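You operate a simulated robot arm through the tools that you are given. There is no shell and no other tool.

The job below is to be done with a simulated robot arm. You get a single attempt, and the scene is never put back.

Task
Heat the solder pot to 400 and tin the pins of bobbin F6.
Fine: open the damper and flux the pins first; bobbin back on its peg, heater off.

The check looks at the end state, three seconds after you hand in, the way a careful person would. Anything else that was tipped, shoved, dropped, spilled or broken makes it a failure.

Robot
A 7-joint arm with a two-finger parallel gripper, fixed in place. Base frame: the origin is at the foot of the arm, x ahead of it, y to its left, z up. Readings come in m, degrees, newtons and seconds.
Its first joint turns from -132.0 to 132.0 degrees. Payload 3.91 kg.
The TCP is the grasp point between the finger pads, 0.03 m short of the fingertips. In the tool frame z runs along the fingers and y along their closing line. The gripper opens to 0.11 m. The fingers are 0.02 m wide and 0.01 m thick; the gripper's body (0.048 by 0.112 m) begins 0.055 m behind the TCP.
Orientation is told as [roll, pitch, yaw] about the base's x, y, z axes, in that order, counted from this pose: with the fingers straight down and closing along the base's y, the tool's x points along the base's -x, its y along +y and its z along -z.

Tools
- The arm moves only by the tool play_rows. Its argument "series" is a list of rows, each a list of 7 numbers: the shift along the tool's x, y, z in units of 50 mm (1.0 is 50 mm), then the turn, a rotation vector about the tool's x, y, z in units of 6 degrees (1.0 is 6 degrees), then the opening, from 0 (shut) to 1 (fully open). In form: [[tx, ty, tz, rx, ry, rz, claw], ...]. A call has 1 to 20 rows; each row shifts and turns the commanded pose from where the row before left it, along the tool's axes as they then stand. A call with a number of a shift or a turn outside -1 to 1 is refused whole. Each row takes 0.2 s and may step no farther than 0.05 m and 8.6 degrees from the row before; otherwise, or with a gripper value out of range, the whole call is refused. Where a pose cannot be reached the arm comes as near as it can. A force on the tool above 40 N (or 10 N above the force at the start of the call, whichever is more), or a blocked arm, ends the call early, and 0.2 s more pass. Each finger travels about 0.108 m/s and halts on what it meets, pressing with about 42 N; the grip force reading is that of the motor and also rises with nothing between the fingers. The clock runs only during rows and for 0.2 s after the last one: add rows that do not move to give the fingers time. The reply holds the time, the measured pose of the TCP, the force on the tool along the base axes, the opening and the grip force, in the units named above and with some noise, with the torque about the TCP (base axes, N m) and any sound that the robot's microphone picked up.
- Cameras (640 x 400 px; columns grow to the right, rows downward): "scene" is fixed at [0.0484, 0.5003, 1.5574]; the picture's right is [0.63, -0.78, 0.00], its down [-0.59, -0.48, -0.65] and it looks along [0.50, 0.41, -0.76] (base axes); focal length 280 px, centre (320, 200). "wrist" rides on the gripper at [0.072, 0.017, -0.103] in the tool frame; the picture's right is [-0.23, 0.97, 0.00], its down [-0.76, -0.18, -0.62] and it looks along [-0.61, -0.14, 0.78] (tool axes); focal length 222 px, centre (320, 200). There is no depth. A picture from a camera that has moved, and an enlarged one, comes with that camera's place and axes in the base frame and with its lens.
- camera(camera): a new picture of that camera. No time passes.
- enlarge(camera, box): a new picture of the part [left, top, right, bottom] of that camera's present view, enlarged. No time passes.
- hand_in(): hands the job in; it is judged then, once.

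Nothing tells you positions but the pictures and the camera data. Unless the task says otherwise, let go and move clear before handing in.

The tools are called after "Emit:" as name(argument=value, ...) on one line, values as JSON. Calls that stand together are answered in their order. play_rows: Moves the arm, as the interface text tells. Its arguments: {"type":"object","properties":{"series":{"type":"array","items":{"type":"array","items":{"type":"number"}}}},"required":["series"]} The other tools are called the same way: camera (camera) takes a picture; enlarge (camera, box) takes an enlarged picture of a part of a camera's view; hand_in () hands the job in.

At the start:

```text
time: 0.0
eef_pos: [0.2712, 0.5115, 1.3609]
tool_rot: [-0.1, 0.0, 0.0]
ft_force: [-0.3, 0.7, -0.3]
wrist_torque: [0.0, 0.01, 0.0]
width: 0.1098
grip_force: 0.0
```

scene: 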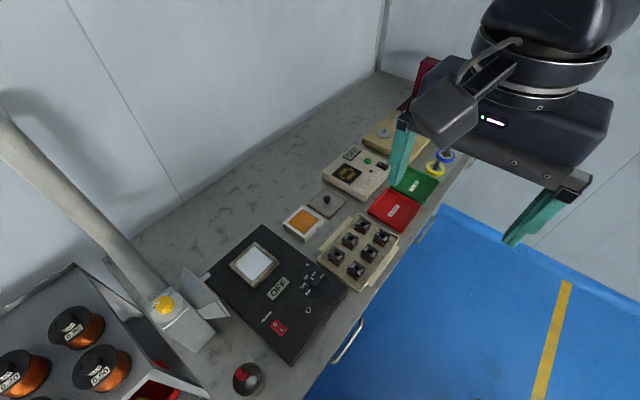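
wrist: 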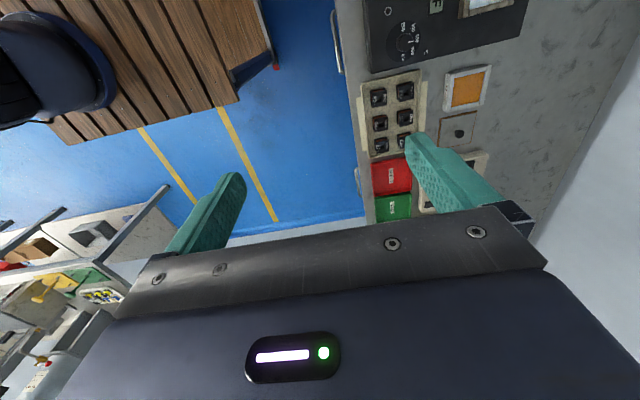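

The scene shows a bench with a solder pot (display OFF, a knob and a red switch), a tray with six bobbins, a flux pad, a tester and a fume duct with a damper. I'll take enlarged pictures first to find each part.

Emit:
enlarge(camera="scene", box=[200, 210, 360, 310])

Emit:
enlarge(camera="scene", box=[280, 180, 440, 280])

Emit:
enlarge(camera="scene", box=[120, 250, 360, 400])

Emit:
enlarge(camera="scene", box=[300, 100, 460, 200])

Emit:
enlarge(camera="wrist", box=[340, 0, 540, 220])

```text
4.00 times, centred on (280, 260) of scene
camera zoom: at [0.0484, 0.5003, 1.5574], right [0.63, -0.78, 0.0], down [-0.59, -0.48, -0.65], along [0.5, 0.41, -0.76], focal length 1120 px, centre (480, -40)
```

zoom: 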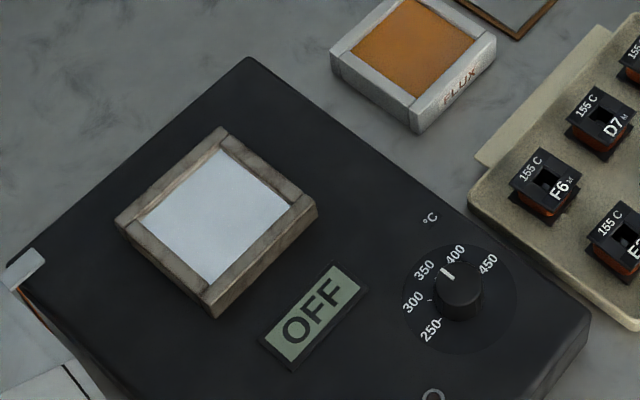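

```text
4.00 times, centred on (360, 230) of scene
camera zoom: at [0.0484, 0.5003, 1.5574], right [0.63, -0.78, 0.0], down [-0.59, -0.48, -0.65], along [0.5, 0.41, -0.76], focal length 1120 px, centre (160, 80)
```

zoom: 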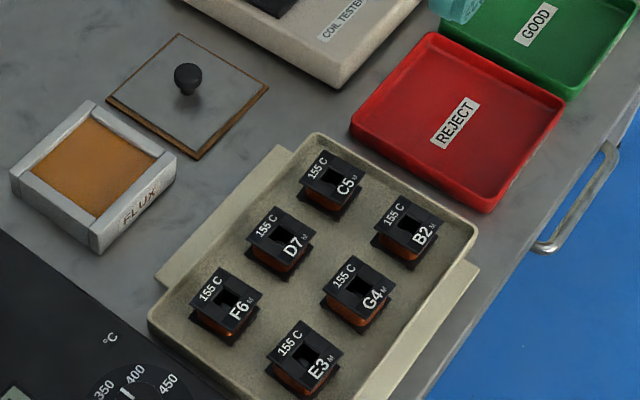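

```text
2.67 times, centred on (240, 325) of scene
camera zoom: at [0.0484, 0.5003, 1.5574], right [0.63, -0.78, 0.0], down [-0.59, -0.48, -0.65], along [0.5, 0.41, -0.76], focal length 746 px, centre (533, -133)
```

zoom: 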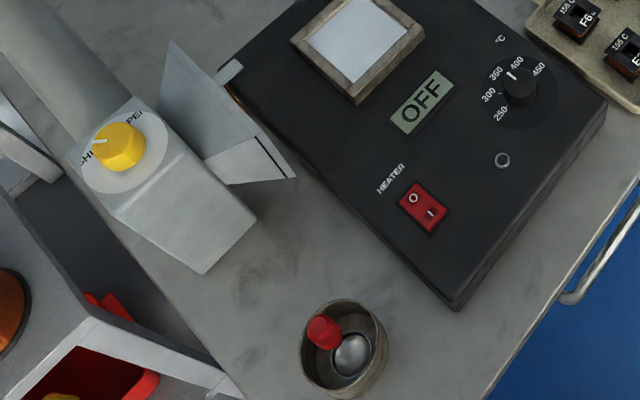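

```text
4.00 times, centred on (380, 150) of scene
camera zoom: at [0.0484, 0.5003, 1.5574], right [0.63, -0.78, 0.0], down [-0.59, -0.48, -0.65], along [0.5, 0.41, -0.76], focal length 1120 px, centre (80, 400)
```

zoom: 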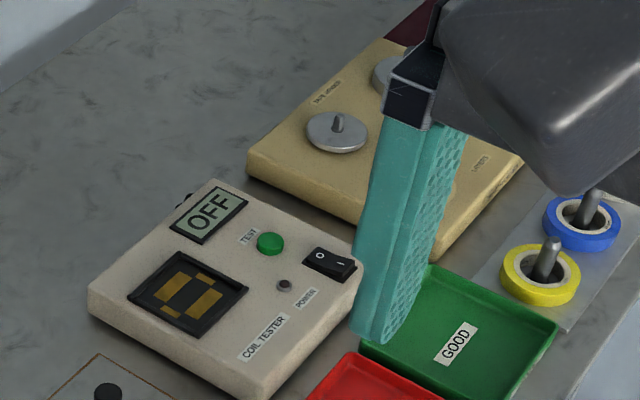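

```text
1.82 times, centred on (440, 110) of wrist
camera zoom: at [0.1984, 0.5287, 1.4658], right [0.23, 0.97, 0.0], down [0.76, -0.18, 0.62], along [0.61, -0.14, -0.78], focal length 404 px, centre (102, 364)
```

zoom: 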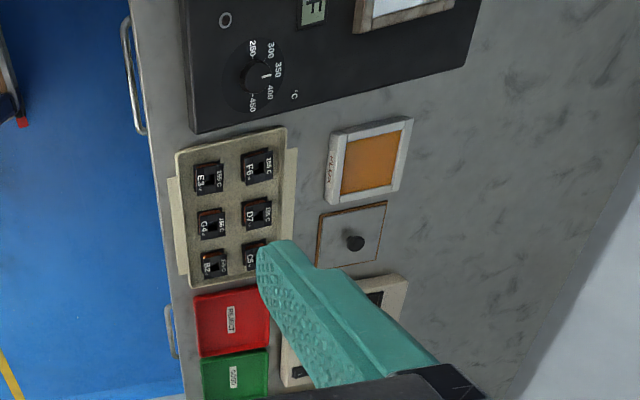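

The bench lies to the arm's left, with its long side along x and its front edge near y≈0.6. I put the pot panel at about x 0.10–0.32, y 0.63–0.96, z≈0.86. I'll turn the tool by 90° so the wrist camera looks across the bench, then look closer.

Emit:
play_rows(series=[[0, 0, 0, 0, 0, -1, 1], [0, 0, 0, 0, 0, -1, 1], [0, 0, 0, 0, 0, -1, 1], [0, 0, 0, 0, 0, -1, 1], [0, 0, 0, 0, 0, -1, 1], [0, 0, 0, 0, 0, -1, 1], [0, 0, 0, 0, 0, -1, 1], [0, 0, 0, 0, 0, -1, 1], [0, 0, 0, 0, 0, -1, 1], [0, 0, 0, 0, 0, -1, 1], [0, 0, 0, 0, 0, -1, 1], [0, 0, 0, 0, 0, -1, 1], [0, 0, 0, 0, 0, -1, 1], [0, 0, 0, 0, 0, -1, 1], [0, 0, 0, 0, 0, -1, 1], [0, 0, 0.5, 0, 0, 0, 0.5], [0, 0.5, 0.5, 0, 0, 0, 0], [0, 0.5, 0.5, 0, 0, 0, 0], [0, 0, 0, 0, 0, 0, 0]])

Emit:
camera(camera="wrist")

Emit:
camera(camera="scene")

```text
time: 4.0
eef_pos: [0.2225, 0.5137, 1.2874]
tool_rot: [0.0, 0.0, 90.0]
ft_force: [0.1, 0.3, -0.4]
wrist_torque: [0.0, 0.0, 0.02]
width: 0.0
grip_force: 37.7
```

```text
taken
camera wrist: at [0.204, 0.4405, 1.3902], right [-0.97, 0.23, 0.0], down [0.18, 0.76, 0.62], along [0.14, 0.61, -0.78], focal length 222 px, centre (320, 200)
```

wrist: 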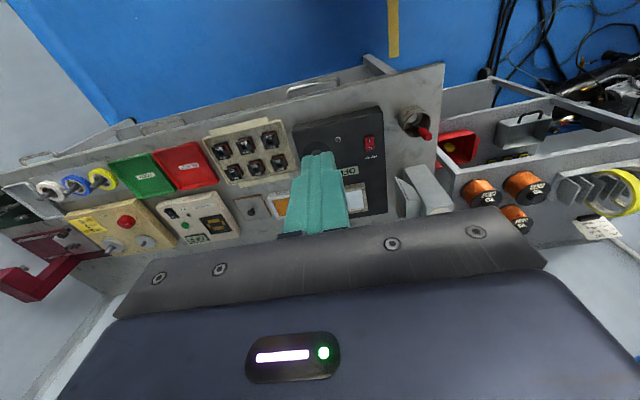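

```text
taken
```

scene: 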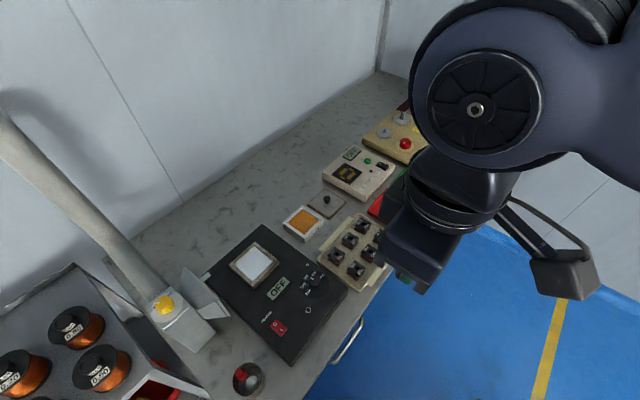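

The wrist view is upside down: image right is -x and image down is away from the arm. I'll enlarge parts of it to triangulate positions against the scene camera.

Emit:
enlarge(camera="wrist", box=[190, 90, 350, 230])

Emit:
enlarge(camera="wrist", box=[310, 80, 470, 220])

Emit:
enlarge(camera="scene", box=[130, 260, 250, 360])

Emit:
enlarge(camera="scene", box=[310, 210, 400, 290])

Emit:
enlarge(camera="scene", box=[260, 260, 340, 310])

Emit:
enlarge(camera="scene", box=[220, 350, 280, 400])

```text
2.86 times, centred on (270, 160) of wrist
camera zoom: at [0.204, 0.4405, 1.3902], right [-0.97, 0.23, 0.0], down [0.18, 0.76, 0.62], along [0.14, 0.61, -0.78], focal length 635 px, centre (463, 314)
```

zoom: 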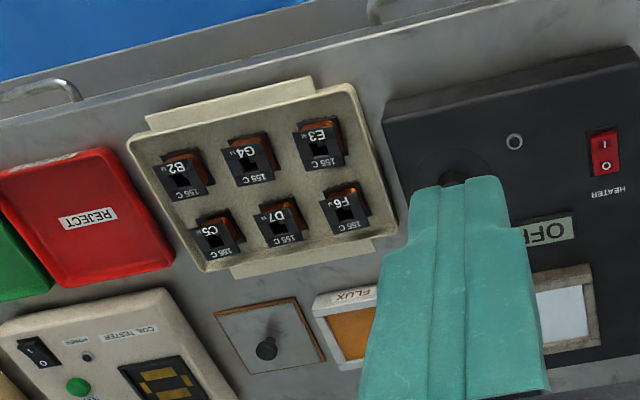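

```text
2.86 times, centred on (390, 150) of wrist
camera zoom: at [0.204, 0.4405, 1.3902], right [-0.97, 0.23, 0.0], down [0.18, 0.76, 0.62], along [0.14, 0.61, -0.78], focal length 635 px, centre (120, 343)
```

zoom: 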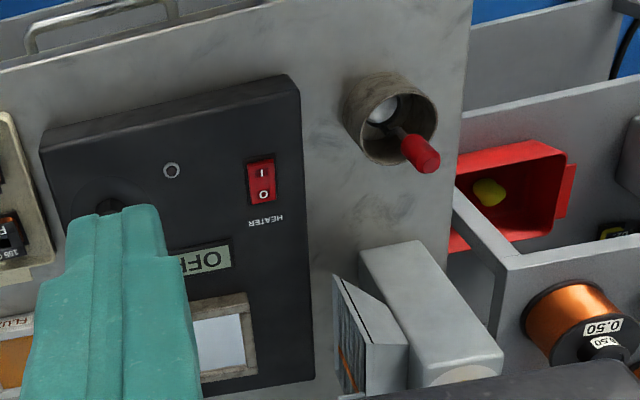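

```text
4.00 times, centred on (190, 310) of scene
camera zoom: at [0.0484, 0.5003, 1.5574], right [0.63, -0.78, 0.0], down [-0.59, -0.48, -0.65], along [0.5, 0.41, -0.76], focal length 1120 px, centre (840, -240)
```

zoom: 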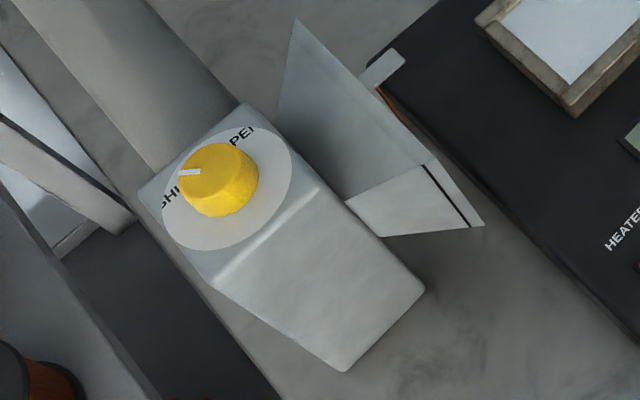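

```text
5.00 times, centred on (355, 250) of scene
camera zoom: at [0.0484, 0.5003, 1.5574], right [0.63, -0.78, 0.0], down [-0.59, -0.48, -0.65], along [0.5, 0.41, -0.76], focal length 1399 px, centre (145, -50)
```

zoom: 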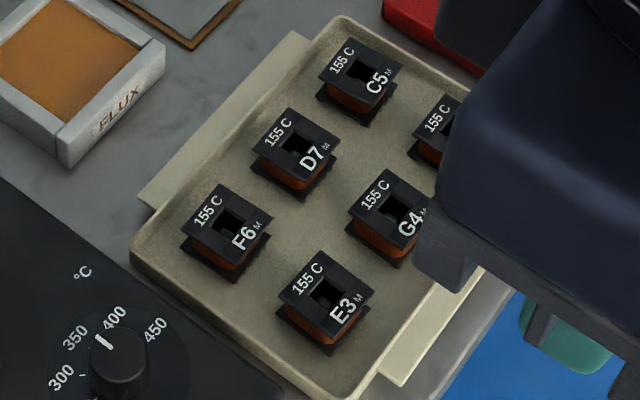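

```text
8.00 times, centred on (300, 285) of scene
camera zoom: at [0.0484, 0.5003, 1.5574], right [0.63, -0.78, 0.0], down [-0.59, -0.48, -0.65], along [0.5, 0.41, -0.76], focal length 2239 px, centre (480, -480)
```

zoom: 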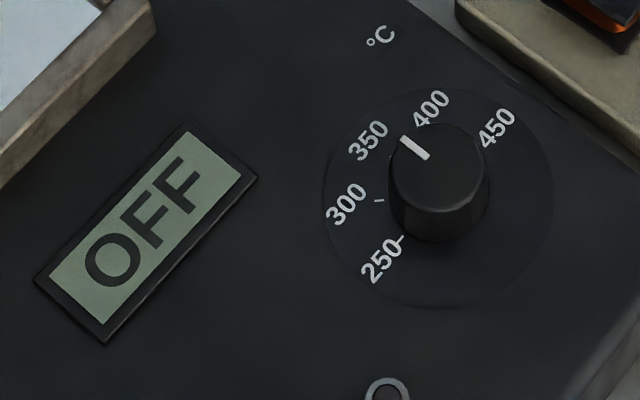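

```text
8.00 times, centred on (250, 375) of scene
camera zoom: at [0.0484, 0.5003, 1.5574], right [0.63, -0.78, 0.0], down [-0.59, -0.48, -0.65], along [0.5, 0.41, -0.76], focal length 2239 px, centre (880, -1200)
```

zoom: 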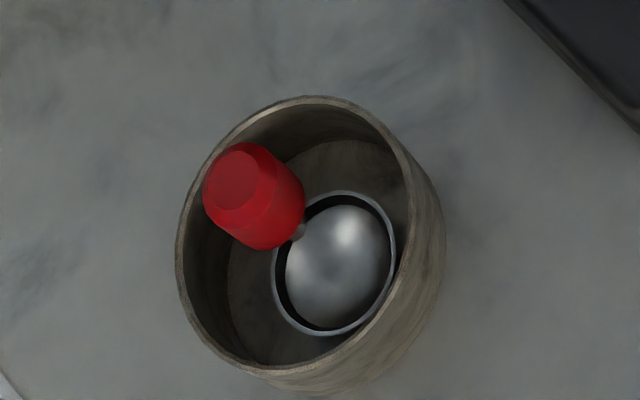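

The damper knob points at SHUT (about 135° in base axes) and OPEN is near 45°. That means roughly a 90° clockwise turn seen from above. The temperature pointer sits between 350 and 400. I'll move over the damper for a close look.

Emit:
play_rows(series=[[-0.75, 0.85, 0, 0, 0, 0, 0], [-0.75, 0.85, 0, 0, 0, 0, 0], [-0.75, 0.85, 0, 0, 0, 0, 0], [-0.75, 0.85, 0, 0, 0, 0, 0], [0, 0, 0, 0, 0, 0, 0]])

Emit:
camera(camera="wrist")

Emit:
enlarge(camera="wrist", box=[240, 60, 400, 200])

Emit:
camera(camera="scene")

```text
refused: row 1 steps farther than a row can; nothing moved
```

```text
taken
camera wrist: at [0.204, 0.4405, 1.3902], right [-0.97, 0.23, 0.0], down [0.18, 0.76, 0.62], along [0.14, 0.61, -0.78], focal length 222 px, centre (320, 200)
```

wrist: 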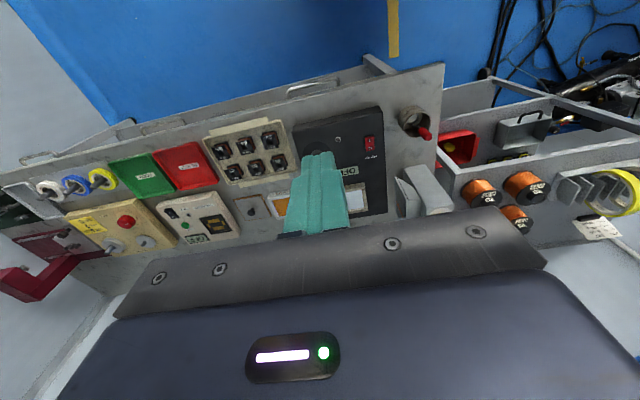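

```text
2.86 times, centred on (320, 130) of wrist
camera zoom: at [0.204, 0.4405, 1.3902], right [-0.97, 0.23, 0.0], down [0.18, 0.76, 0.62], along [0.14, 0.61, -0.78], focal length 635 px, centre (320, 400)
```

zoom: 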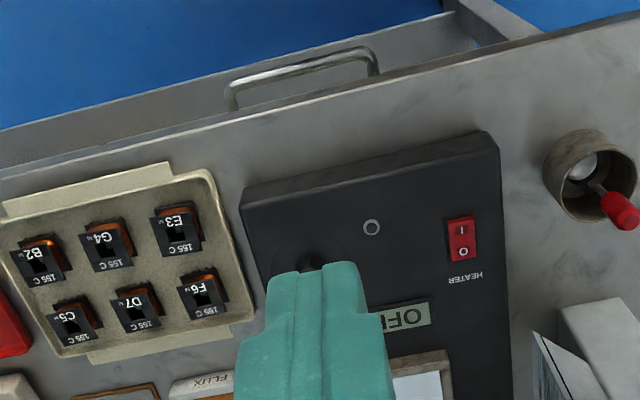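

```text
taken
```

scene: 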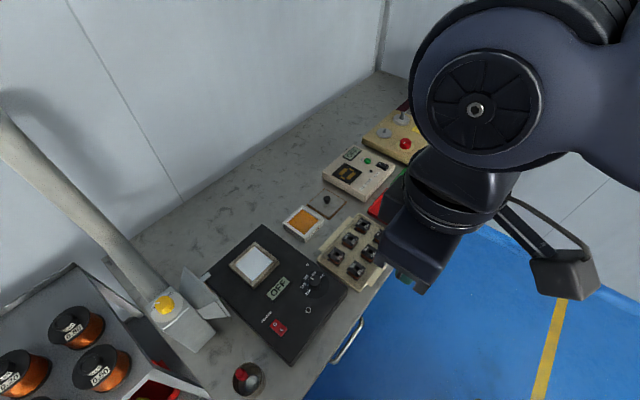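

The call was refused because the step was longer than 50 mm in total. I'll resend the same move towards the damper in smaller steps.

Emit:
play_rows(series=[[-0.6, 0.68, 0, 0, 0, 0, 0], [-0.6, 0.68, 0, 0, 0, 0, 0], [-0.6, 0.68, 0, 0, 0, 0, 0], [-0.6, 0.68, 0, 0, 0, 0, 0], [-0.6, 0.68, 0, 0, 0, 0, 0], [0, 0, 0, 0, 0, 0, 0]])

Emit:
camera(camera="wrist")

Emit:
enlarge(camera="wrist", box=[240, 40, 440, 200])

Emit:
camera(camera="scene")

```text
time: 5.4
eef_pos: [0.052, 0.6622, 1.2875]
tool_rot: [0.0, -0.1, 90.1]
ft_force: [0.8, 0.0, 0.2]
wrist_torque: [0.01, 0.0, 0.02]
width: 0.0001
grip_force: 37.8
```

```text
taken
camera wrist: at [0.0336, 0.5897, 1.3911], right [-0.97, 0.23, 0.0], down [0.18, 0.76, 0.62], along [0.14, 0.61, -0.78], focal length 222 px, centre (320, 200)
```

wrist: 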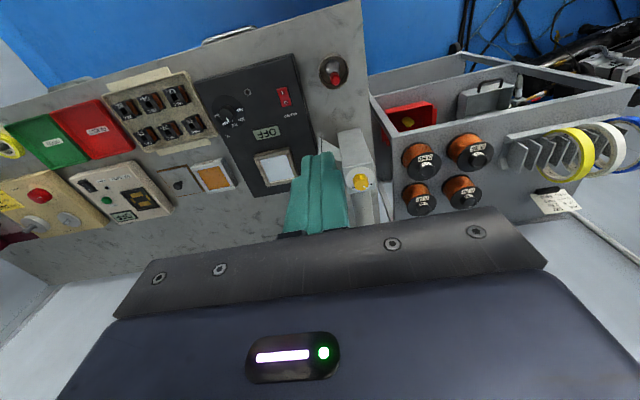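

```text
2.50 times, centred on (340, 120) of wrist
camera zoom: at [0.0336, 0.5897, 1.3911], right [-0.97, 0.23, 0.0], down [0.18, 0.76, 0.62], along [0.14, 0.61, -0.78], focal length 555 px, centre (270, 400)
```

zoom: 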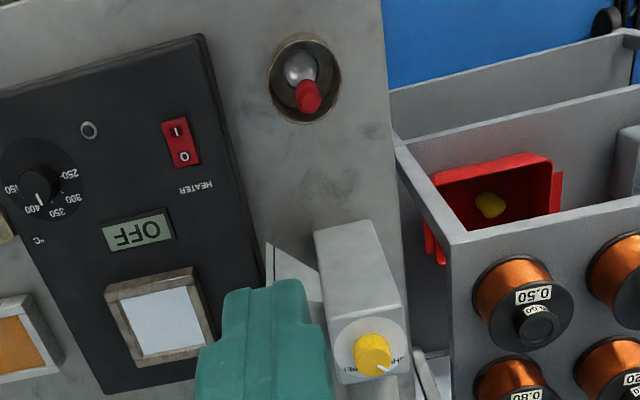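

```text
taken
```

scene: 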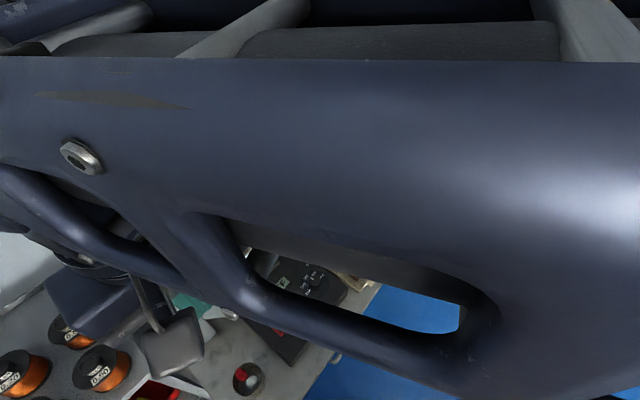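

I put the damper knob at about (0.007, 0.88, 0.98), with a vertical pipe rising just behind it. I'll go a bit closer above it for a clearer look, keeping clear of the pipe.

Emit:
play_rows(series=[[-0.75, 0.18, 0.3, 0, 0, 0, 0], [-0.75, 0.18, 0.3, 0, 0, 0, 0], [-0.75, 0.18, 0.3, 0, 0, 0, 0], [-0.75, 0.18, 0.3, 0, 0, 0, 0], [0, 0, 0, 0, 0, 0, 0]])

Emit:
camera(camera="wrist")

Emit:
enlarge(camera="wrist", box=[260, 60, 400, 160])

Emit:
camera(camera="scene")

```text
time: 6.6
eef_pos: [0.0156, 0.8133, 1.2272]
tool_rot: [0.0, 0.0, 90.0]
ft_force: [-0.4, 0.4, 0.0]
wrist_torque: [0.01, -0.04, 0.03]
width: 0.0
grip_force: 37.9
```

```text
taken
camera wrist: at [-0.0028, 0.7405, 1.3301], right [-0.97, 0.23, 0.0], down [0.18, 0.76, 0.62], along [0.14, 0.61, -0.78], focal length 222 px, centre (320, 200)
```

wrist: 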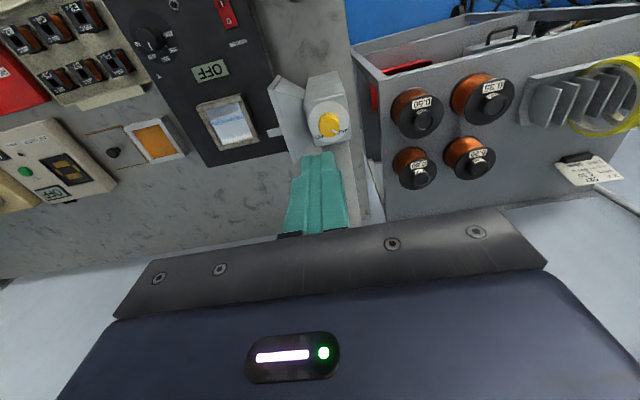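

```text
4.00 times, centred on (330, 110) of wrist
camera zoom: at [-0.0028, 0.7405, 1.3301], right [-0.97, 0.23, 0.0], down [0.18, 0.76, 0.62], along [0.14, 0.61, -0.78], focal length 888 px, centre (280, 560)
```

zoom: 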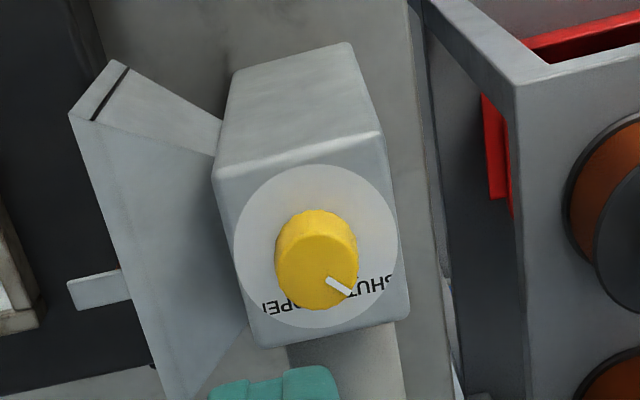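

```text
taken
```

scene: 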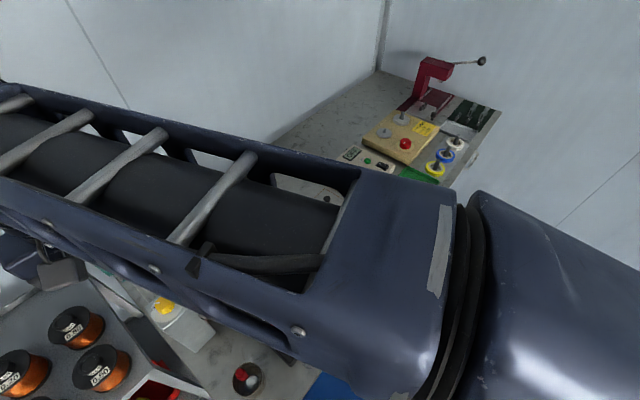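

The damper disc is level, with its knob top at about (0.011, 0.858, 1.018), 28 mm in diameter. The pipe stands about 35 mm behind it. I'll tilt the tool 30° towards the robot to clear the pipe, turn to yaw 135, and later swing the knob clockwise to yaw 45.

Emit:
play_rows(series=[[0, 0, 0, 0, -1, 0, 0.5], [0, 0, 0, 0, -1, 0, 0.5], [0, 0, 0, 0, -1, 0, 0.5], [0, 0, 0, 0, -1, 0, 0.5], [0, 0, 0, 0, -1, 0, 0.5], [0, 0, 0, -0.5, 0, -0.866, 0.5], [0, 0, 0, -0.5, 0, -0.866, 0.5], [0, 0, 0, -0.5, 0, -0.866, 0.5], [0, 0, 0, -0.5, 0, -0.866, 0.5], [0, 0, 0, -0.5, 0, -0.866, 0.5], [0, 0, 0, -0.5, 0, -0.866, 0.5], [0, 0, 0, -0.5, 0, -0.866, 0.5], [0, 0, 0, -0.25, 0, -0.433, 0.5], [0, 0, 0, 0, 0, 0, 0.5]])

Emit:
camera(camera="wrist")

Emit:
camera(camera="scene")

```text
time: 9.6
eef_pos: [0.0159, 0.8128, 1.2263]
tool_rot: [-0.1, -30.0, 135.2]
ft_force: [0.4, -0.1, 0.1]
wrist_torque: [0.01, 0.02, -0.02]
width: 0.055
grip_force: 0.1
```

```text
taken
camera wrist: at [0.084, 0.7191, 1.2807], right [-0.83, -0.55, 0.11], down [-0.12, 0.37, 0.92], along [-0.55, 0.75, -0.37], focal length 222 px, centre (320, 200)
```

wrist: 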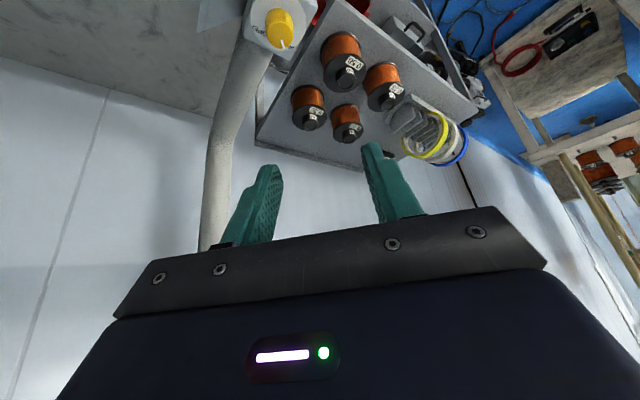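

```text
taken
```

scene: 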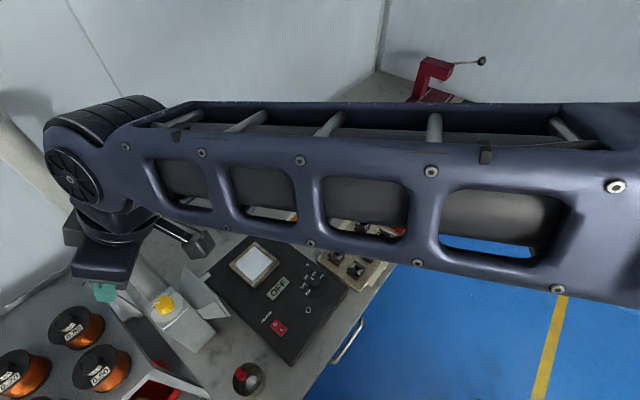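

The tilt and yaw came out as planned and the damper knob is still in view. I'll move to just above the knob to check alignment.

Emit:
play_rows(series=[[0.232, -0.1425, 0.65, 0, 0, 0, 0.42], [0.232, -0.1425, 0.65, 0, 0, 0, 0.42], [0.232, -0.1425, 0.65, 0, 0, 0, 0.42], [0.232, -0.1425, 0.65, 0, 0, 0, 0.42], [0, 0, 0, 0, 0, 0, 0.42]])

Emit:
camera(camera="wrist")

Emit:
enlarge(camera="wrist", box=[230, 80, 430, 220])

Emit:
enlarge(camera="scene", box=[60, 200, 260, 360])

```text
time: 10.8
eef_pos: [0.0183, 0.8497, 1.0918]
tool_rot: [-0.1, -30.0, 135.1]
ft_force: [-0.2, -0.2, -0.4]
wrist_torque: [-0.01, -0.02, 0.0]
width: 0.0462
grip_force: 0.0
```

```text
taken
camera wrist: at [0.087, 0.7569, 1.1444], right [-0.83, -0.55, 0.11], down [-0.12, 0.37, 0.92], along [-0.55, 0.75, -0.37], focal length 222 px, centre (320, 200)
```

wrist: 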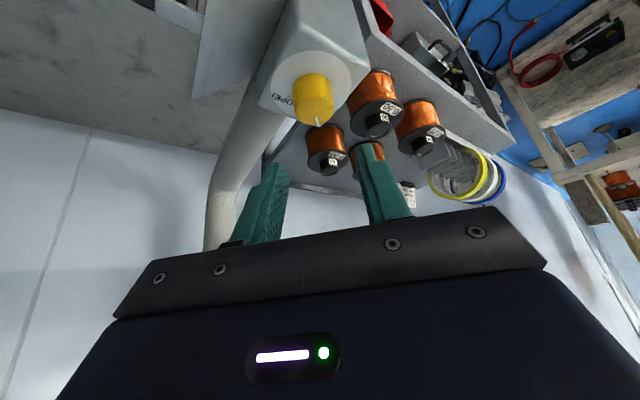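

```text
2.86 times, centred on (330, 150) of wrist
camera zoom: at [0.087, 0.7569, 1.1444], right [-0.83, -0.55, 0.11], down [-0.12, 0.37, 0.92], along [-0.55, 0.75, -0.37], focal length 635 px, centre (291, 343)
```

zoom: 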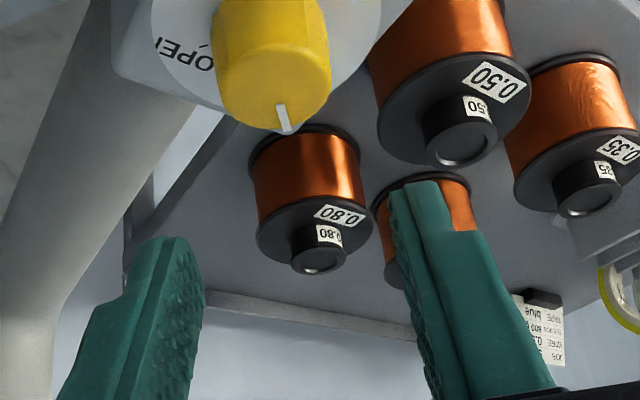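

```text
2.50 times, centred on (160, 280) of scene
camera zoom: at [0.0484, 0.5003, 1.5574], right [0.63, -0.78, 0.0], down [-0.59, -0.48, -0.65], along [0.5, 0.41, -0.76], focal length 700 px, centre (720, 0)
```

zoom: 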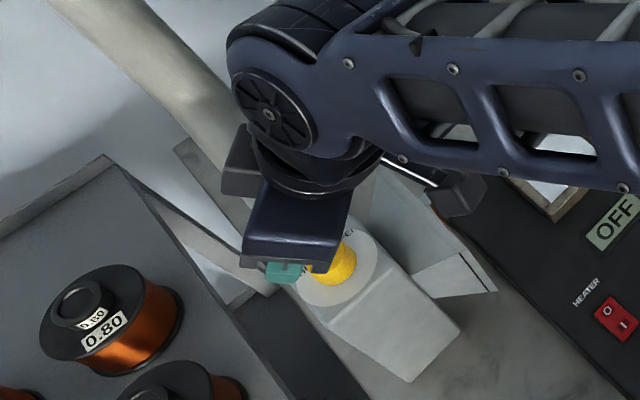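

In the closing direction the knob is centred between the fingers. I'll go down 64 mm and close on it.

Emit:
play_rows(series=[[0.195, 0, 0.378, 0, 0, 0, 0.42], [0.195, 0, 0.378, 0, 0, 0, 0.42], [0.195, 0, 0.378, 0, 0, 0, 0.42], [0, 0, 0, 0, 0, 0, 0.42]])

Emit:
camera(camera="wrist")

Emit:
enlarge(camera="wrist", box=[230, 80, 430, 220])

Emit:
enlarge(camera="scene", box=[100, 220, 260, 340])

```text
time: 11.7
eef_pos: [0.016, 0.8536, 1.0365]
tool_rot: [-0.5, -30.4, 135.2]
ft_force: [3.9, -3.1, 9.2]
wrist_torque: [-0.24, 0.1, 0.05]
width: 0.0464
grip_force: 0.2
stopped in row 4: the force on the tool passed its limit at 51 N (the readings are from after the stop); the commanded pose is now the measured one
```

```text
taken
camera wrist: at [0.0847, 0.7594, 1.0886], right [-0.83, -0.55, 0.11], down [-0.12, 0.36, 0.92], along [-0.55, 0.75, -0.37], focal length 222 px, centre (320, 200)
```

wrist: 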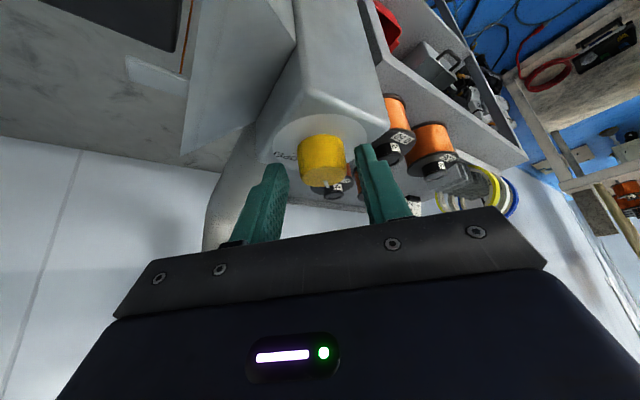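

```text
2.86 times, centred on (330, 150) of wrist
camera zoom: at [0.0847, 0.7594, 1.0886], right [-0.83, -0.55, 0.11], down [-0.12, 0.36, 0.92], along [-0.55, 0.75, -0.37], focal length 635 px, centre (291, 343)
```

zoom: 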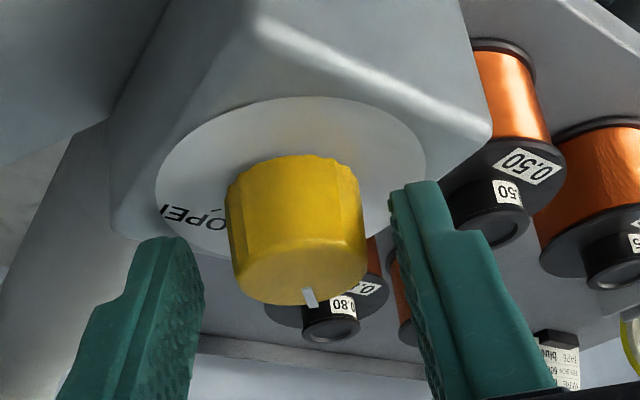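

```text
3.33 times, centred on (180, 280) of scene
camera zoom: at [0.0484, 0.5003, 1.5574], right [0.63, -0.78, 0.0], down [-0.59, -0.48, -0.65], along [0.5, 0.41, -0.76], focal length 933 px, centre (787, -67)
```

zoom: 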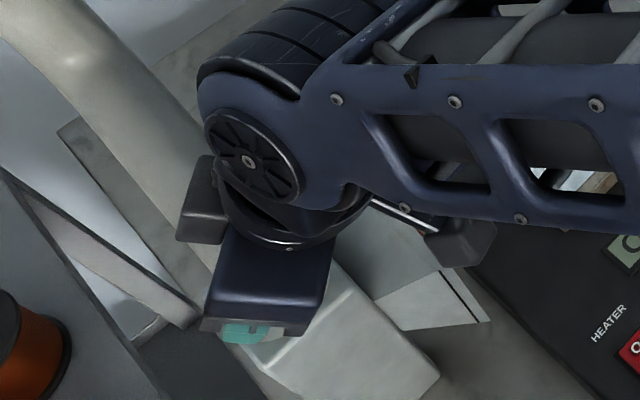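

The right fingertip touched the disc, so its plate is near z≈1.005, slightly higher than I estimated. The knob sits between the pads. I'll back off 3 mm and close.

Emit:
play_rows(series=[[-0.03, 0, -0.05, 0, 0, 0, 0.42], [0, 0, 0, 0, 0, 0, 0.2], [0, 0, 0, 0, 0, 0, 0], [0, 0, 0, 0, 0, 0, 0]])

Emit:
enlarge(camera="wrist", box=[230, 80, 430, 220])

```text
time: 12.7
eef_pos: [0.0132, 0.8527, 1.0364]
tool_rot: [-0.2, -30.3, 135.3]
ft_force: [-18.8, -17.6, -10.2]
wrist_torque: [-0.28, 0.86, 0.13]
width: 0.0292
grip_force: 44.7
```

```text
2.86 times, centred on (330, 150) of wrist
camera zoom: at [0.0826, 0.7585, 1.0896], right [-0.83, -0.55, 0.11], down [-0.12, 0.37, 0.92], along [-0.55, 0.75, -0.37], focal length 635 px, centre (291, 343)
```

zoom: 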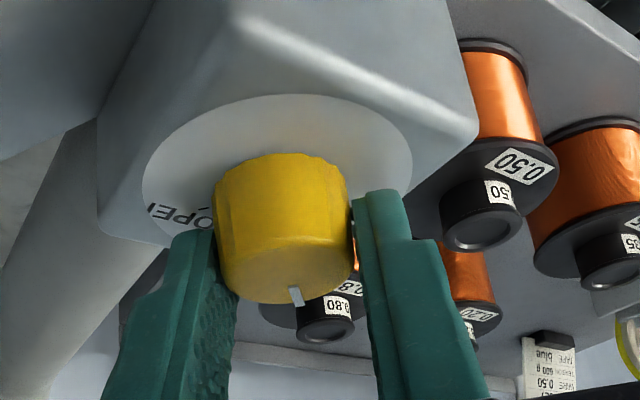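

I have the knob at 29 mm width, with a side load of about 25 N. I'll shift slightly to relieve that, then start turning about the vertical.

Emit:
play_rows(series=[[0.02, 0.05, 0.03, 0, 0, 0, 0], [0, 0, 0, 0, 0, 0, 0]])

Emit:
play_rows(series=[[0, 0.004, 0, 0.25, 0, 0.433, 0], [0, 0.004, 0, 0.25, 0, 0.433, 0], [0, 0.004, 0, 0.25, 0, 0.433, 0], [0, 0.004, 0, 0.25, 0, 0.433, 0], [0, 0, 0, 0, 0, 0, 0]])

Emit:
enlarge(camera="wrist", box=[230, 80, 430, 220])

```text
time: 13.3
eef_pos: [0.0133, 0.8527, 1.0371]
tool_rot: [-0.3, -30.4, 135.2]
ft_force: [-19.6, 4.7, -0.8]
wrist_torque: [-0.35, 0.32, 0.05]
width: 0.0294
grip_force: 45.2
```

```text
time: 14.5
eef_pos: [0.0135, 0.8514, 1.0369]
tool_rot: [-0.3, -30.5, 123.2]
ft_force: [-19.0, 11.6, 10.7]
wrist_torque: [0.15, 0.51, 0.04]
width: 0.0293
grip_force: 45.0
```

```text
2.86 times, centred on (330, 150) of wrist
camera zoom: at [0.0608, 0.7452, 1.0892], right [-0.92, -0.37, 0.11], down [-0.04, 0.38, 0.92], along [-0.38, 0.85, -0.37], focal length 635 px, centre (291, 343)
```

zoom: 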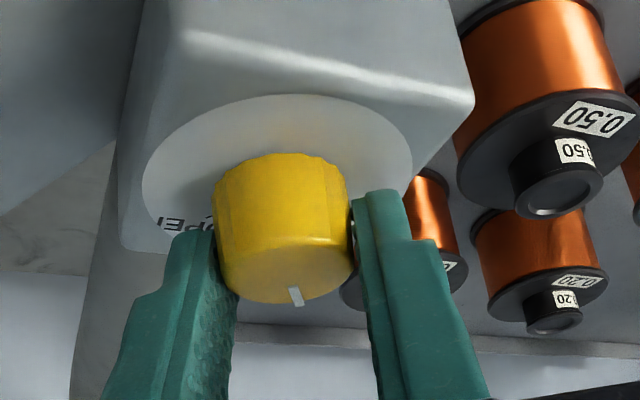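

The pointer moves with the gripper, so the knob is turning. I'll relieve the forward pull and continue in chunks.

Emit:
play_rows(series=[[-0.035, 0, 0.02, 0, 0, 0, 0], [0, 0.004, 0, 0.5, 0, 0.866, 0], [0, 0.004, 0, 0.5, 0, 0.866, 0], [0, 0.004, 0, 0.5, 0, 0.866, 0], [0, 0.004, 0, 0.5, 0, 0.866, 0], [0, 0, 0, 0, 0, 0, 0]])

Emit:
enlarge(camera="wrist", box=[230, 80, 430, 220])

Emit:
enlarge(camera="scene", box=[100, 220, 260, 340])

```text
time: 15.9
eef_pos: [0.0111, 0.8522, 1.0357]
tool_rot: [0.0, -30.5, 99.0]
ft_force: [-10.8, -8.7, 17.0]
wrist_torque: [0.0, 0.5, 0.02]
width: 0.0292
grip_force: 44.9
```

```text
2.86 times, centred on (330, 150) of wrist
camera zoom: at [0.0121, 0.7353, 1.0888], right [-0.99, 0.04, 0.12], down [0.12, 0.36, 0.92], along [0.0, 0.93, -0.37], focal length 635 px, centre (291, 343)
```

zoom: 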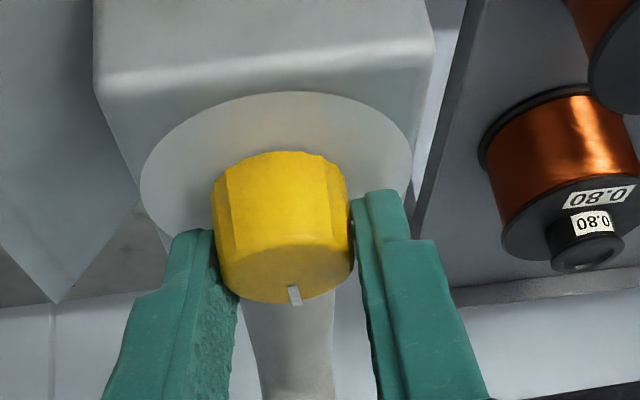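

```text
3.33 times, centred on (180, 280) of scene
camera zoom: at [0.0484, 0.5003, 1.5574], right [0.63, -0.78, 0.0], down [-0.59, -0.48, -0.65], along [0.5, 0.41, -0.76], focal length 933 px, centre (787, -67)
```

zoom: 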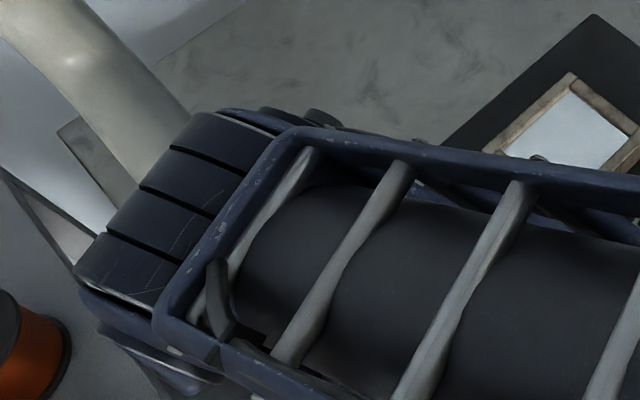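

Halfway there, at yaw 99, the grip is holding. I'll continue towards yaw 45 with a small relief shift.

Emit:
play_rows(series=[[-0.01, 0.015, -0.02, 0, 0, 0, 0], [0, 0.004, 0, 0.5, 0, 0.866, 0], [0, 0.004, 0, 0.5, 0, 0.866, 0], [0, 0.004, 0, 0.5, 0, 0.866, 0], [0, 0.004, 0, 0.5, 0, 0.866, 0], [0, 0, 0, 0, 0, 0, 0]])

Emit:
play_rows(series=[[0, 0.004, 0, 0.5, 0, 0.866, 0], [0, 0.004, 0, 0.5, 0, 0.866, 0], [0, 0.004, 0, 0.5, 0, 0.866, 0], [0, 0, 0, 0, 0, 0, 0]])

Emit:
enlarge(camera="wrist", box=[230, 80, 430, 220])

Emit:
camera(camera="scene")

```text
time: 17.3
eef_pos: [0.0112, 0.8531, 1.0369]
tool_rot: [0.2, -30.5, 74.8]
ft_force: [-6.1, 0.7, -0.8]
wrist_torque: [0.84, 0.17, 0.02]
width: 0.0292
grip_force: 45.7
```

```text
time: 18.3
eef_pos: [0.0107, 0.8532, 1.0367]
tool_rot: [0.3, -30.3, 56.6]
ft_force: [-4.8, 6.8, -8.3]
wrist_torque: [0.81, -0.19, 0.03]
width: 0.0293
grip_force: 45.0
```

```text
2.86 times, centred on (330, 150) of wrist
camera zoom: at [-0.0675, 0.7651, 1.0895], right [-0.71, 0.7, 0.12], down [0.34, 0.19, 0.92], along [0.62, 0.69, -0.37], focal length 635 px, centre (291, 343)
```

zoom: 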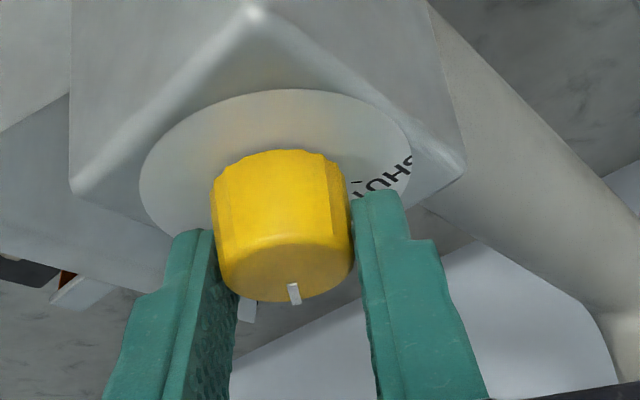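

```text
taken
```

scene: 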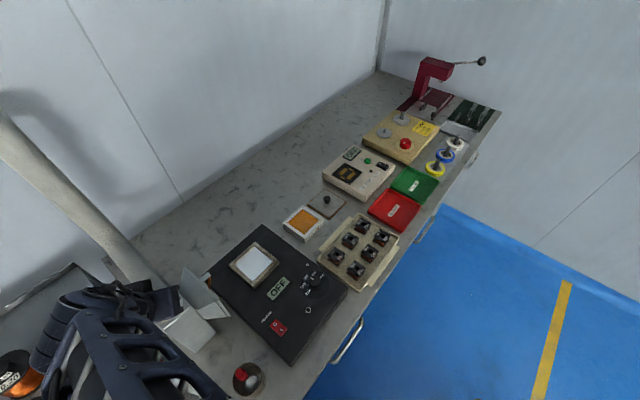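

Turned about 79° so far. I'll do the last 12°, then release and look.

Emit:
play_rows(series=[[0, 0.004, 0, 0.5, 0, 0.866, 0], [0, 0.004, 0, 0.5, 0, 0.866, 0], [0, 0, 0, 0, 0, 0, 0], [0, 0, 0, 0, 0, 0, 0.2], [0, 0, 0, 0, 0, 0, 0.42], [0, 0, 0, 0, 0, 0, 0.42]])

Emit:
enlarge(camera="wrist", box=[230, 80, 430, 220])

```text
time: 19.7
eef_pos: [0.0095, 0.8527, 1.0368]
tool_rot: [0.4, -30.3, 44.8]
ft_force: [0.4, 0.5, -0.2]
wrist_torque: [-0.02, 0.0, 0.03]
width: 0.0462
grip_force: 0.2
```

```text
2.86 times, centred on (330, 150) of wrist
camera zoom: at [-0.0843, 0.7828, 1.0899], right [-0.55, 0.83, 0.12], down [0.37, 0.11, 0.92], along [0.75, 0.55, -0.37], focal length 635 px, centre (291, 343)
```

zoom: 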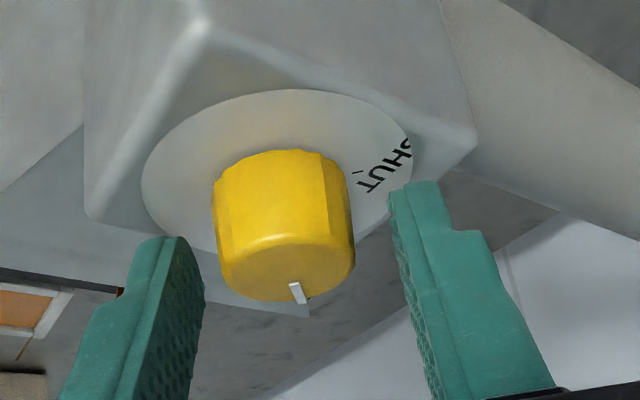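

Released. I'll retreat along the tool axis, away from the pipe, and check the pointer from above.

Emit:
play_rows(series=[[0, 0, -0.5, 0, 0, 0, 0.42], [0, 0, -0.9, 0, 0, 0, 0.42], [0, 0, -0.9, 0, 0, 0, 0.42], [0, 0, -0.9, 0, 0, 0, 0.42], [0, 0, 0, -0.5, 0, -0.866, 0.42], [0, 0, 0, -0.5, 0, -0.866, 0.42], [0, 0, 0, -0.5, 0, -0.866, 0.42], [0, 0, 0, -0.5, 0, -0.866, 0.42], [0, 0, 0, -0.5, 0, -0.866, 0.42], [0, 0, 0, -0.5, 0, -0.866, 0.42], [0, 0, 0, -0.5, 0, -0.866, 0.42], [0, 0, 0, -0.25, 0, -0.433, 0.42], [0, 0, 0, 0, 1, 0, 0.42], [0, 0, 0, 0, 1, 0, 0.42], [0, 0, 0, 0, 1, 0, 0.42], [0, 0, 0, 0, 1, 0, 0.42], [0, 0, 0, 0, 1, 0, 0.42], [0, 0, 0, 0, 0, 0, 0.42]])

Emit:
camera(camera="wrist")

Emit:
camera(camera="scene")

```text
time: 23.5
eef_pos: [-0.0465, 0.7952, 1.1738]
tool_rot: [0.0, -0.4, 89.9]
ft_force: [0.1, 0.3, -0.1]
wrist_torque: [0.01, -0.02, 0.03]
width: 0.0462
grip_force: 0.0
```

```text
taken
camera wrist: at [-0.0644, 0.7212, 1.2783], right [-0.97, 0.23, 0.0], down [0.18, 0.76, 0.63], along [0.14, 0.61, -0.78], focal length 222 px, centre (320, 200)
```

wrist: 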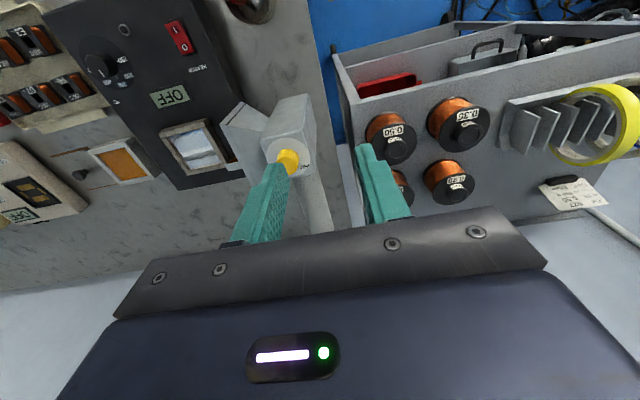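

```text
taken
```

scene: 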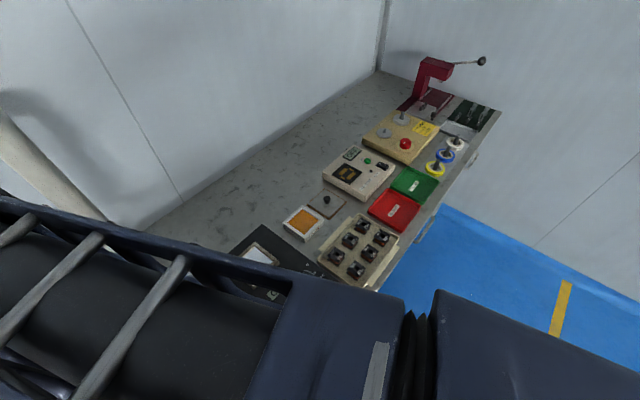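

Moving towards the pot panel. From there I'll check the damper pointer and look at the temperature dial.

Emit:
play_rows(series=[[0.46, -0.784, -0.2, 0, 0, 0, 0.42], [0.46, -0.784, -0.2, 0, 0, 0, 0.42], [0.46, -0.784, -0.2, 0, 0, 0, 0.42], [0.46, -0.784, -0.2, 0, 0, 0, 0.42], [0.46, -0.784, -0.2, 0, 0, 0, 0.42], [0, 0, 0, 0, 0, 0, 0.42]])

Emit:
camera(camera="wrist")

Emit:
enlarge(camera="wrist", box=[370, 130, 490, 220])

Emit:
enlarge(camera="wrist", box=[180, 20, 380, 180])

Emit:
enlarge(camera="scene", box=[130, 260, 250, 360])

```text
time: 24.9
eef_pos: [0.148, 0.6776, 1.2245]
tool_rot: [0.1, -0.4, 89.9]
ft_force: [-0.3, -0.2, -0.7]
wrist_torque: [0.0, 0.0, -0.02]
width: 0.0463
grip_force: 0.0
```

```text
taken
camera wrist: at [0.1312, 0.6046, 1.3278], right [-0.97, 0.23, 0.0], down [0.18, 0.76, 0.63], along [0.14, 0.61, -0.78], focal length 222 px, centre (320, 200)
```

wrist: 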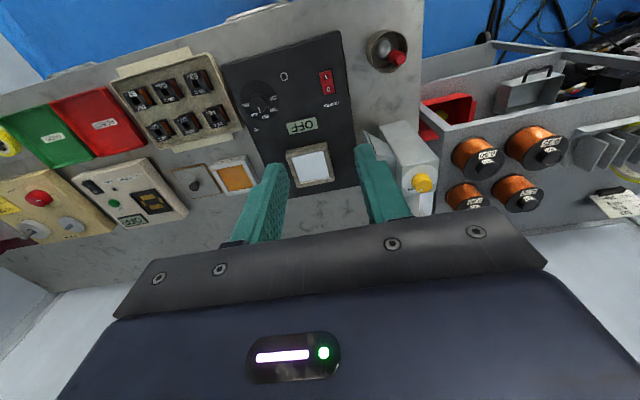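

```text
4.44 times, centred on (430, 175) of wrist
camera zoom: at [0.1312, 0.6046, 1.3278], right [-0.97, 0.23, 0.0], down [0.18, 0.76, 0.63], along [0.14, 0.61, -0.78], focal length 987 px, centre (-169, 311)
```

zoom: 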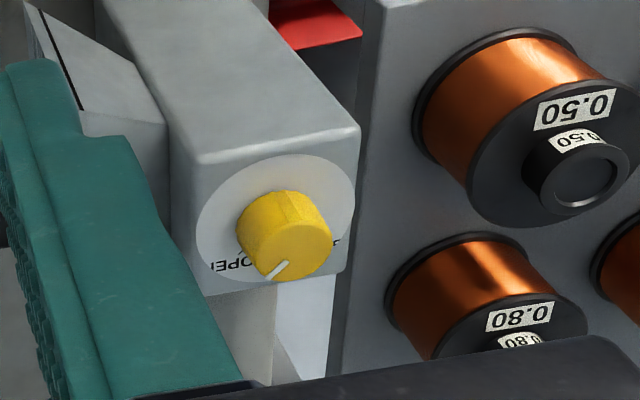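

```text
2.50 times, centred on (280, 100) of wrist
camera zoom: at [0.1312, 0.6046, 1.3278], right [-0.97, 0.23, 0.0], down [0.18, 0.76, 0.63], along [0.14, 0.61, -0.78], focal length 555 px, centre (420, 450)
```

zoom: 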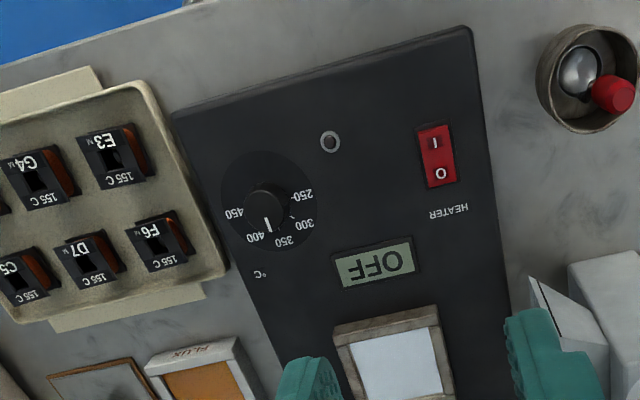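

```text
4.00 times, centred on (190, 310) of scene
camera zoom: at [0.0484, 0.5003, 1.5574], right [0.63, -0.78, 0.0], down [-0.59, -0.48, -0.65], along [0.5, 0.41, -0.76], focal length 1120 px, centre (840, -240)
```

zoom: 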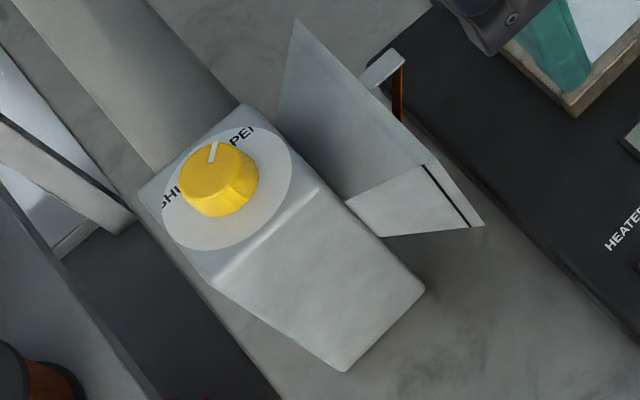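

The damper pointer now points to OPEN, and the little telltale ribbon has changed. The new triangulation puts the temperature dial at about (0.25, 0.68, 0.94), so the panel is higher than I first thought. I'll go down closer above the dial.

Emit:
play_rows(series=[[0, -0.51, 0.5, 0, 0, 0, 0.42], [0, -0.51, 0.5, 0, 0, 0, 0.42], [0, -0.51, 0.5, 0, 0, 0, 0.42], [0, -0.51, 0.5, 0, 0, 0, 0.42], [0, 0, 0, 0, 0, 0, 0.42]])

Emit:
camera(camera="wrist")

Emit:
enlarge(camera="wrist", box=[260, 60, 400, 160])

Emit:
enlarge(camera="wrist", box=[130, 20, 290, 130])

```text
time: 26.1
eef_pos: [0.2507, 0.6803, 1.1238]
tool_rot: [0.1, -0.4, 90.0]
ft_force: [0.4, -0.3, 0.0]
wrist_torque: [0.02, 0.0, -0.01]
width: 0.0462
grip_force: 0.0
```

```text
taken
camera wrist: at [0.2332, 0.6064, 1.2271], right [-0.97, 0.23, 0.0], down [0.18, 0.76, 0.63], along [0.14, 0.61, -0.78], focal length 222 px, centre (320, 200)
```

wrist: 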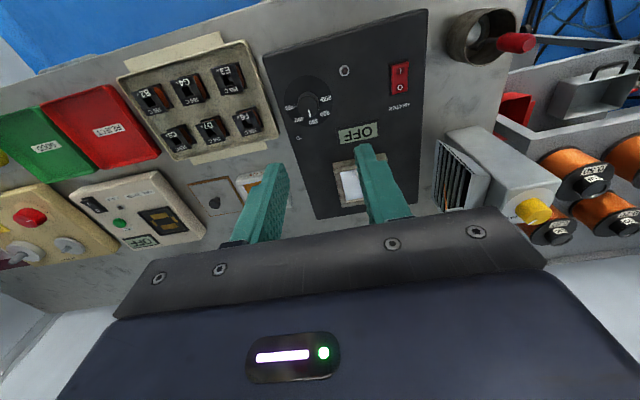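

```text
4.00 times, centred on (330, 110) of wrist
camera zoom: at [0.2332, 0.6064, 1.2271], right [-0.97, 0.23, 0.0], down [0.18, 0.76, 0.63], along [0.14, 0.61, -0.78], focal length 888 px, centre (280, 560)
```

zoom: 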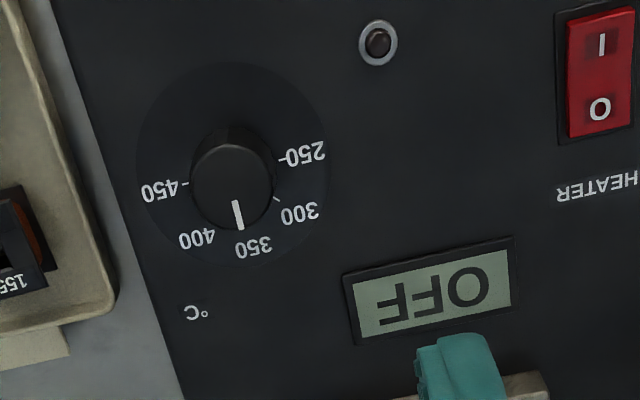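

```text
3.64 times, centred on (210, 75) of wrist
camera zoom: at [0.2332, 0.6064, 1.2271], right [-0.97, 0.23, 0.0], down [0.18, 0.76, 0.63], along [0.14, 0.61, -0.78], focal length 808 px, centre (720, 654)
```

zoom: 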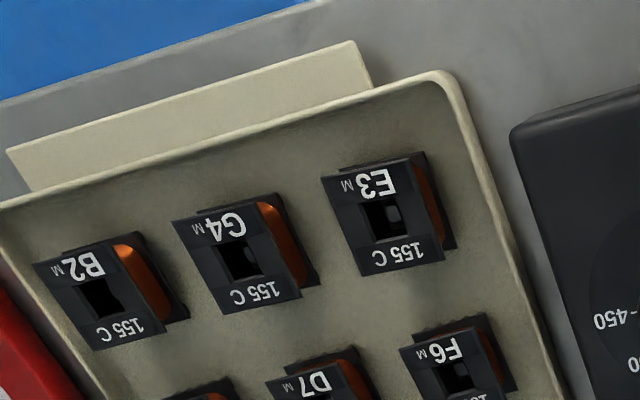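

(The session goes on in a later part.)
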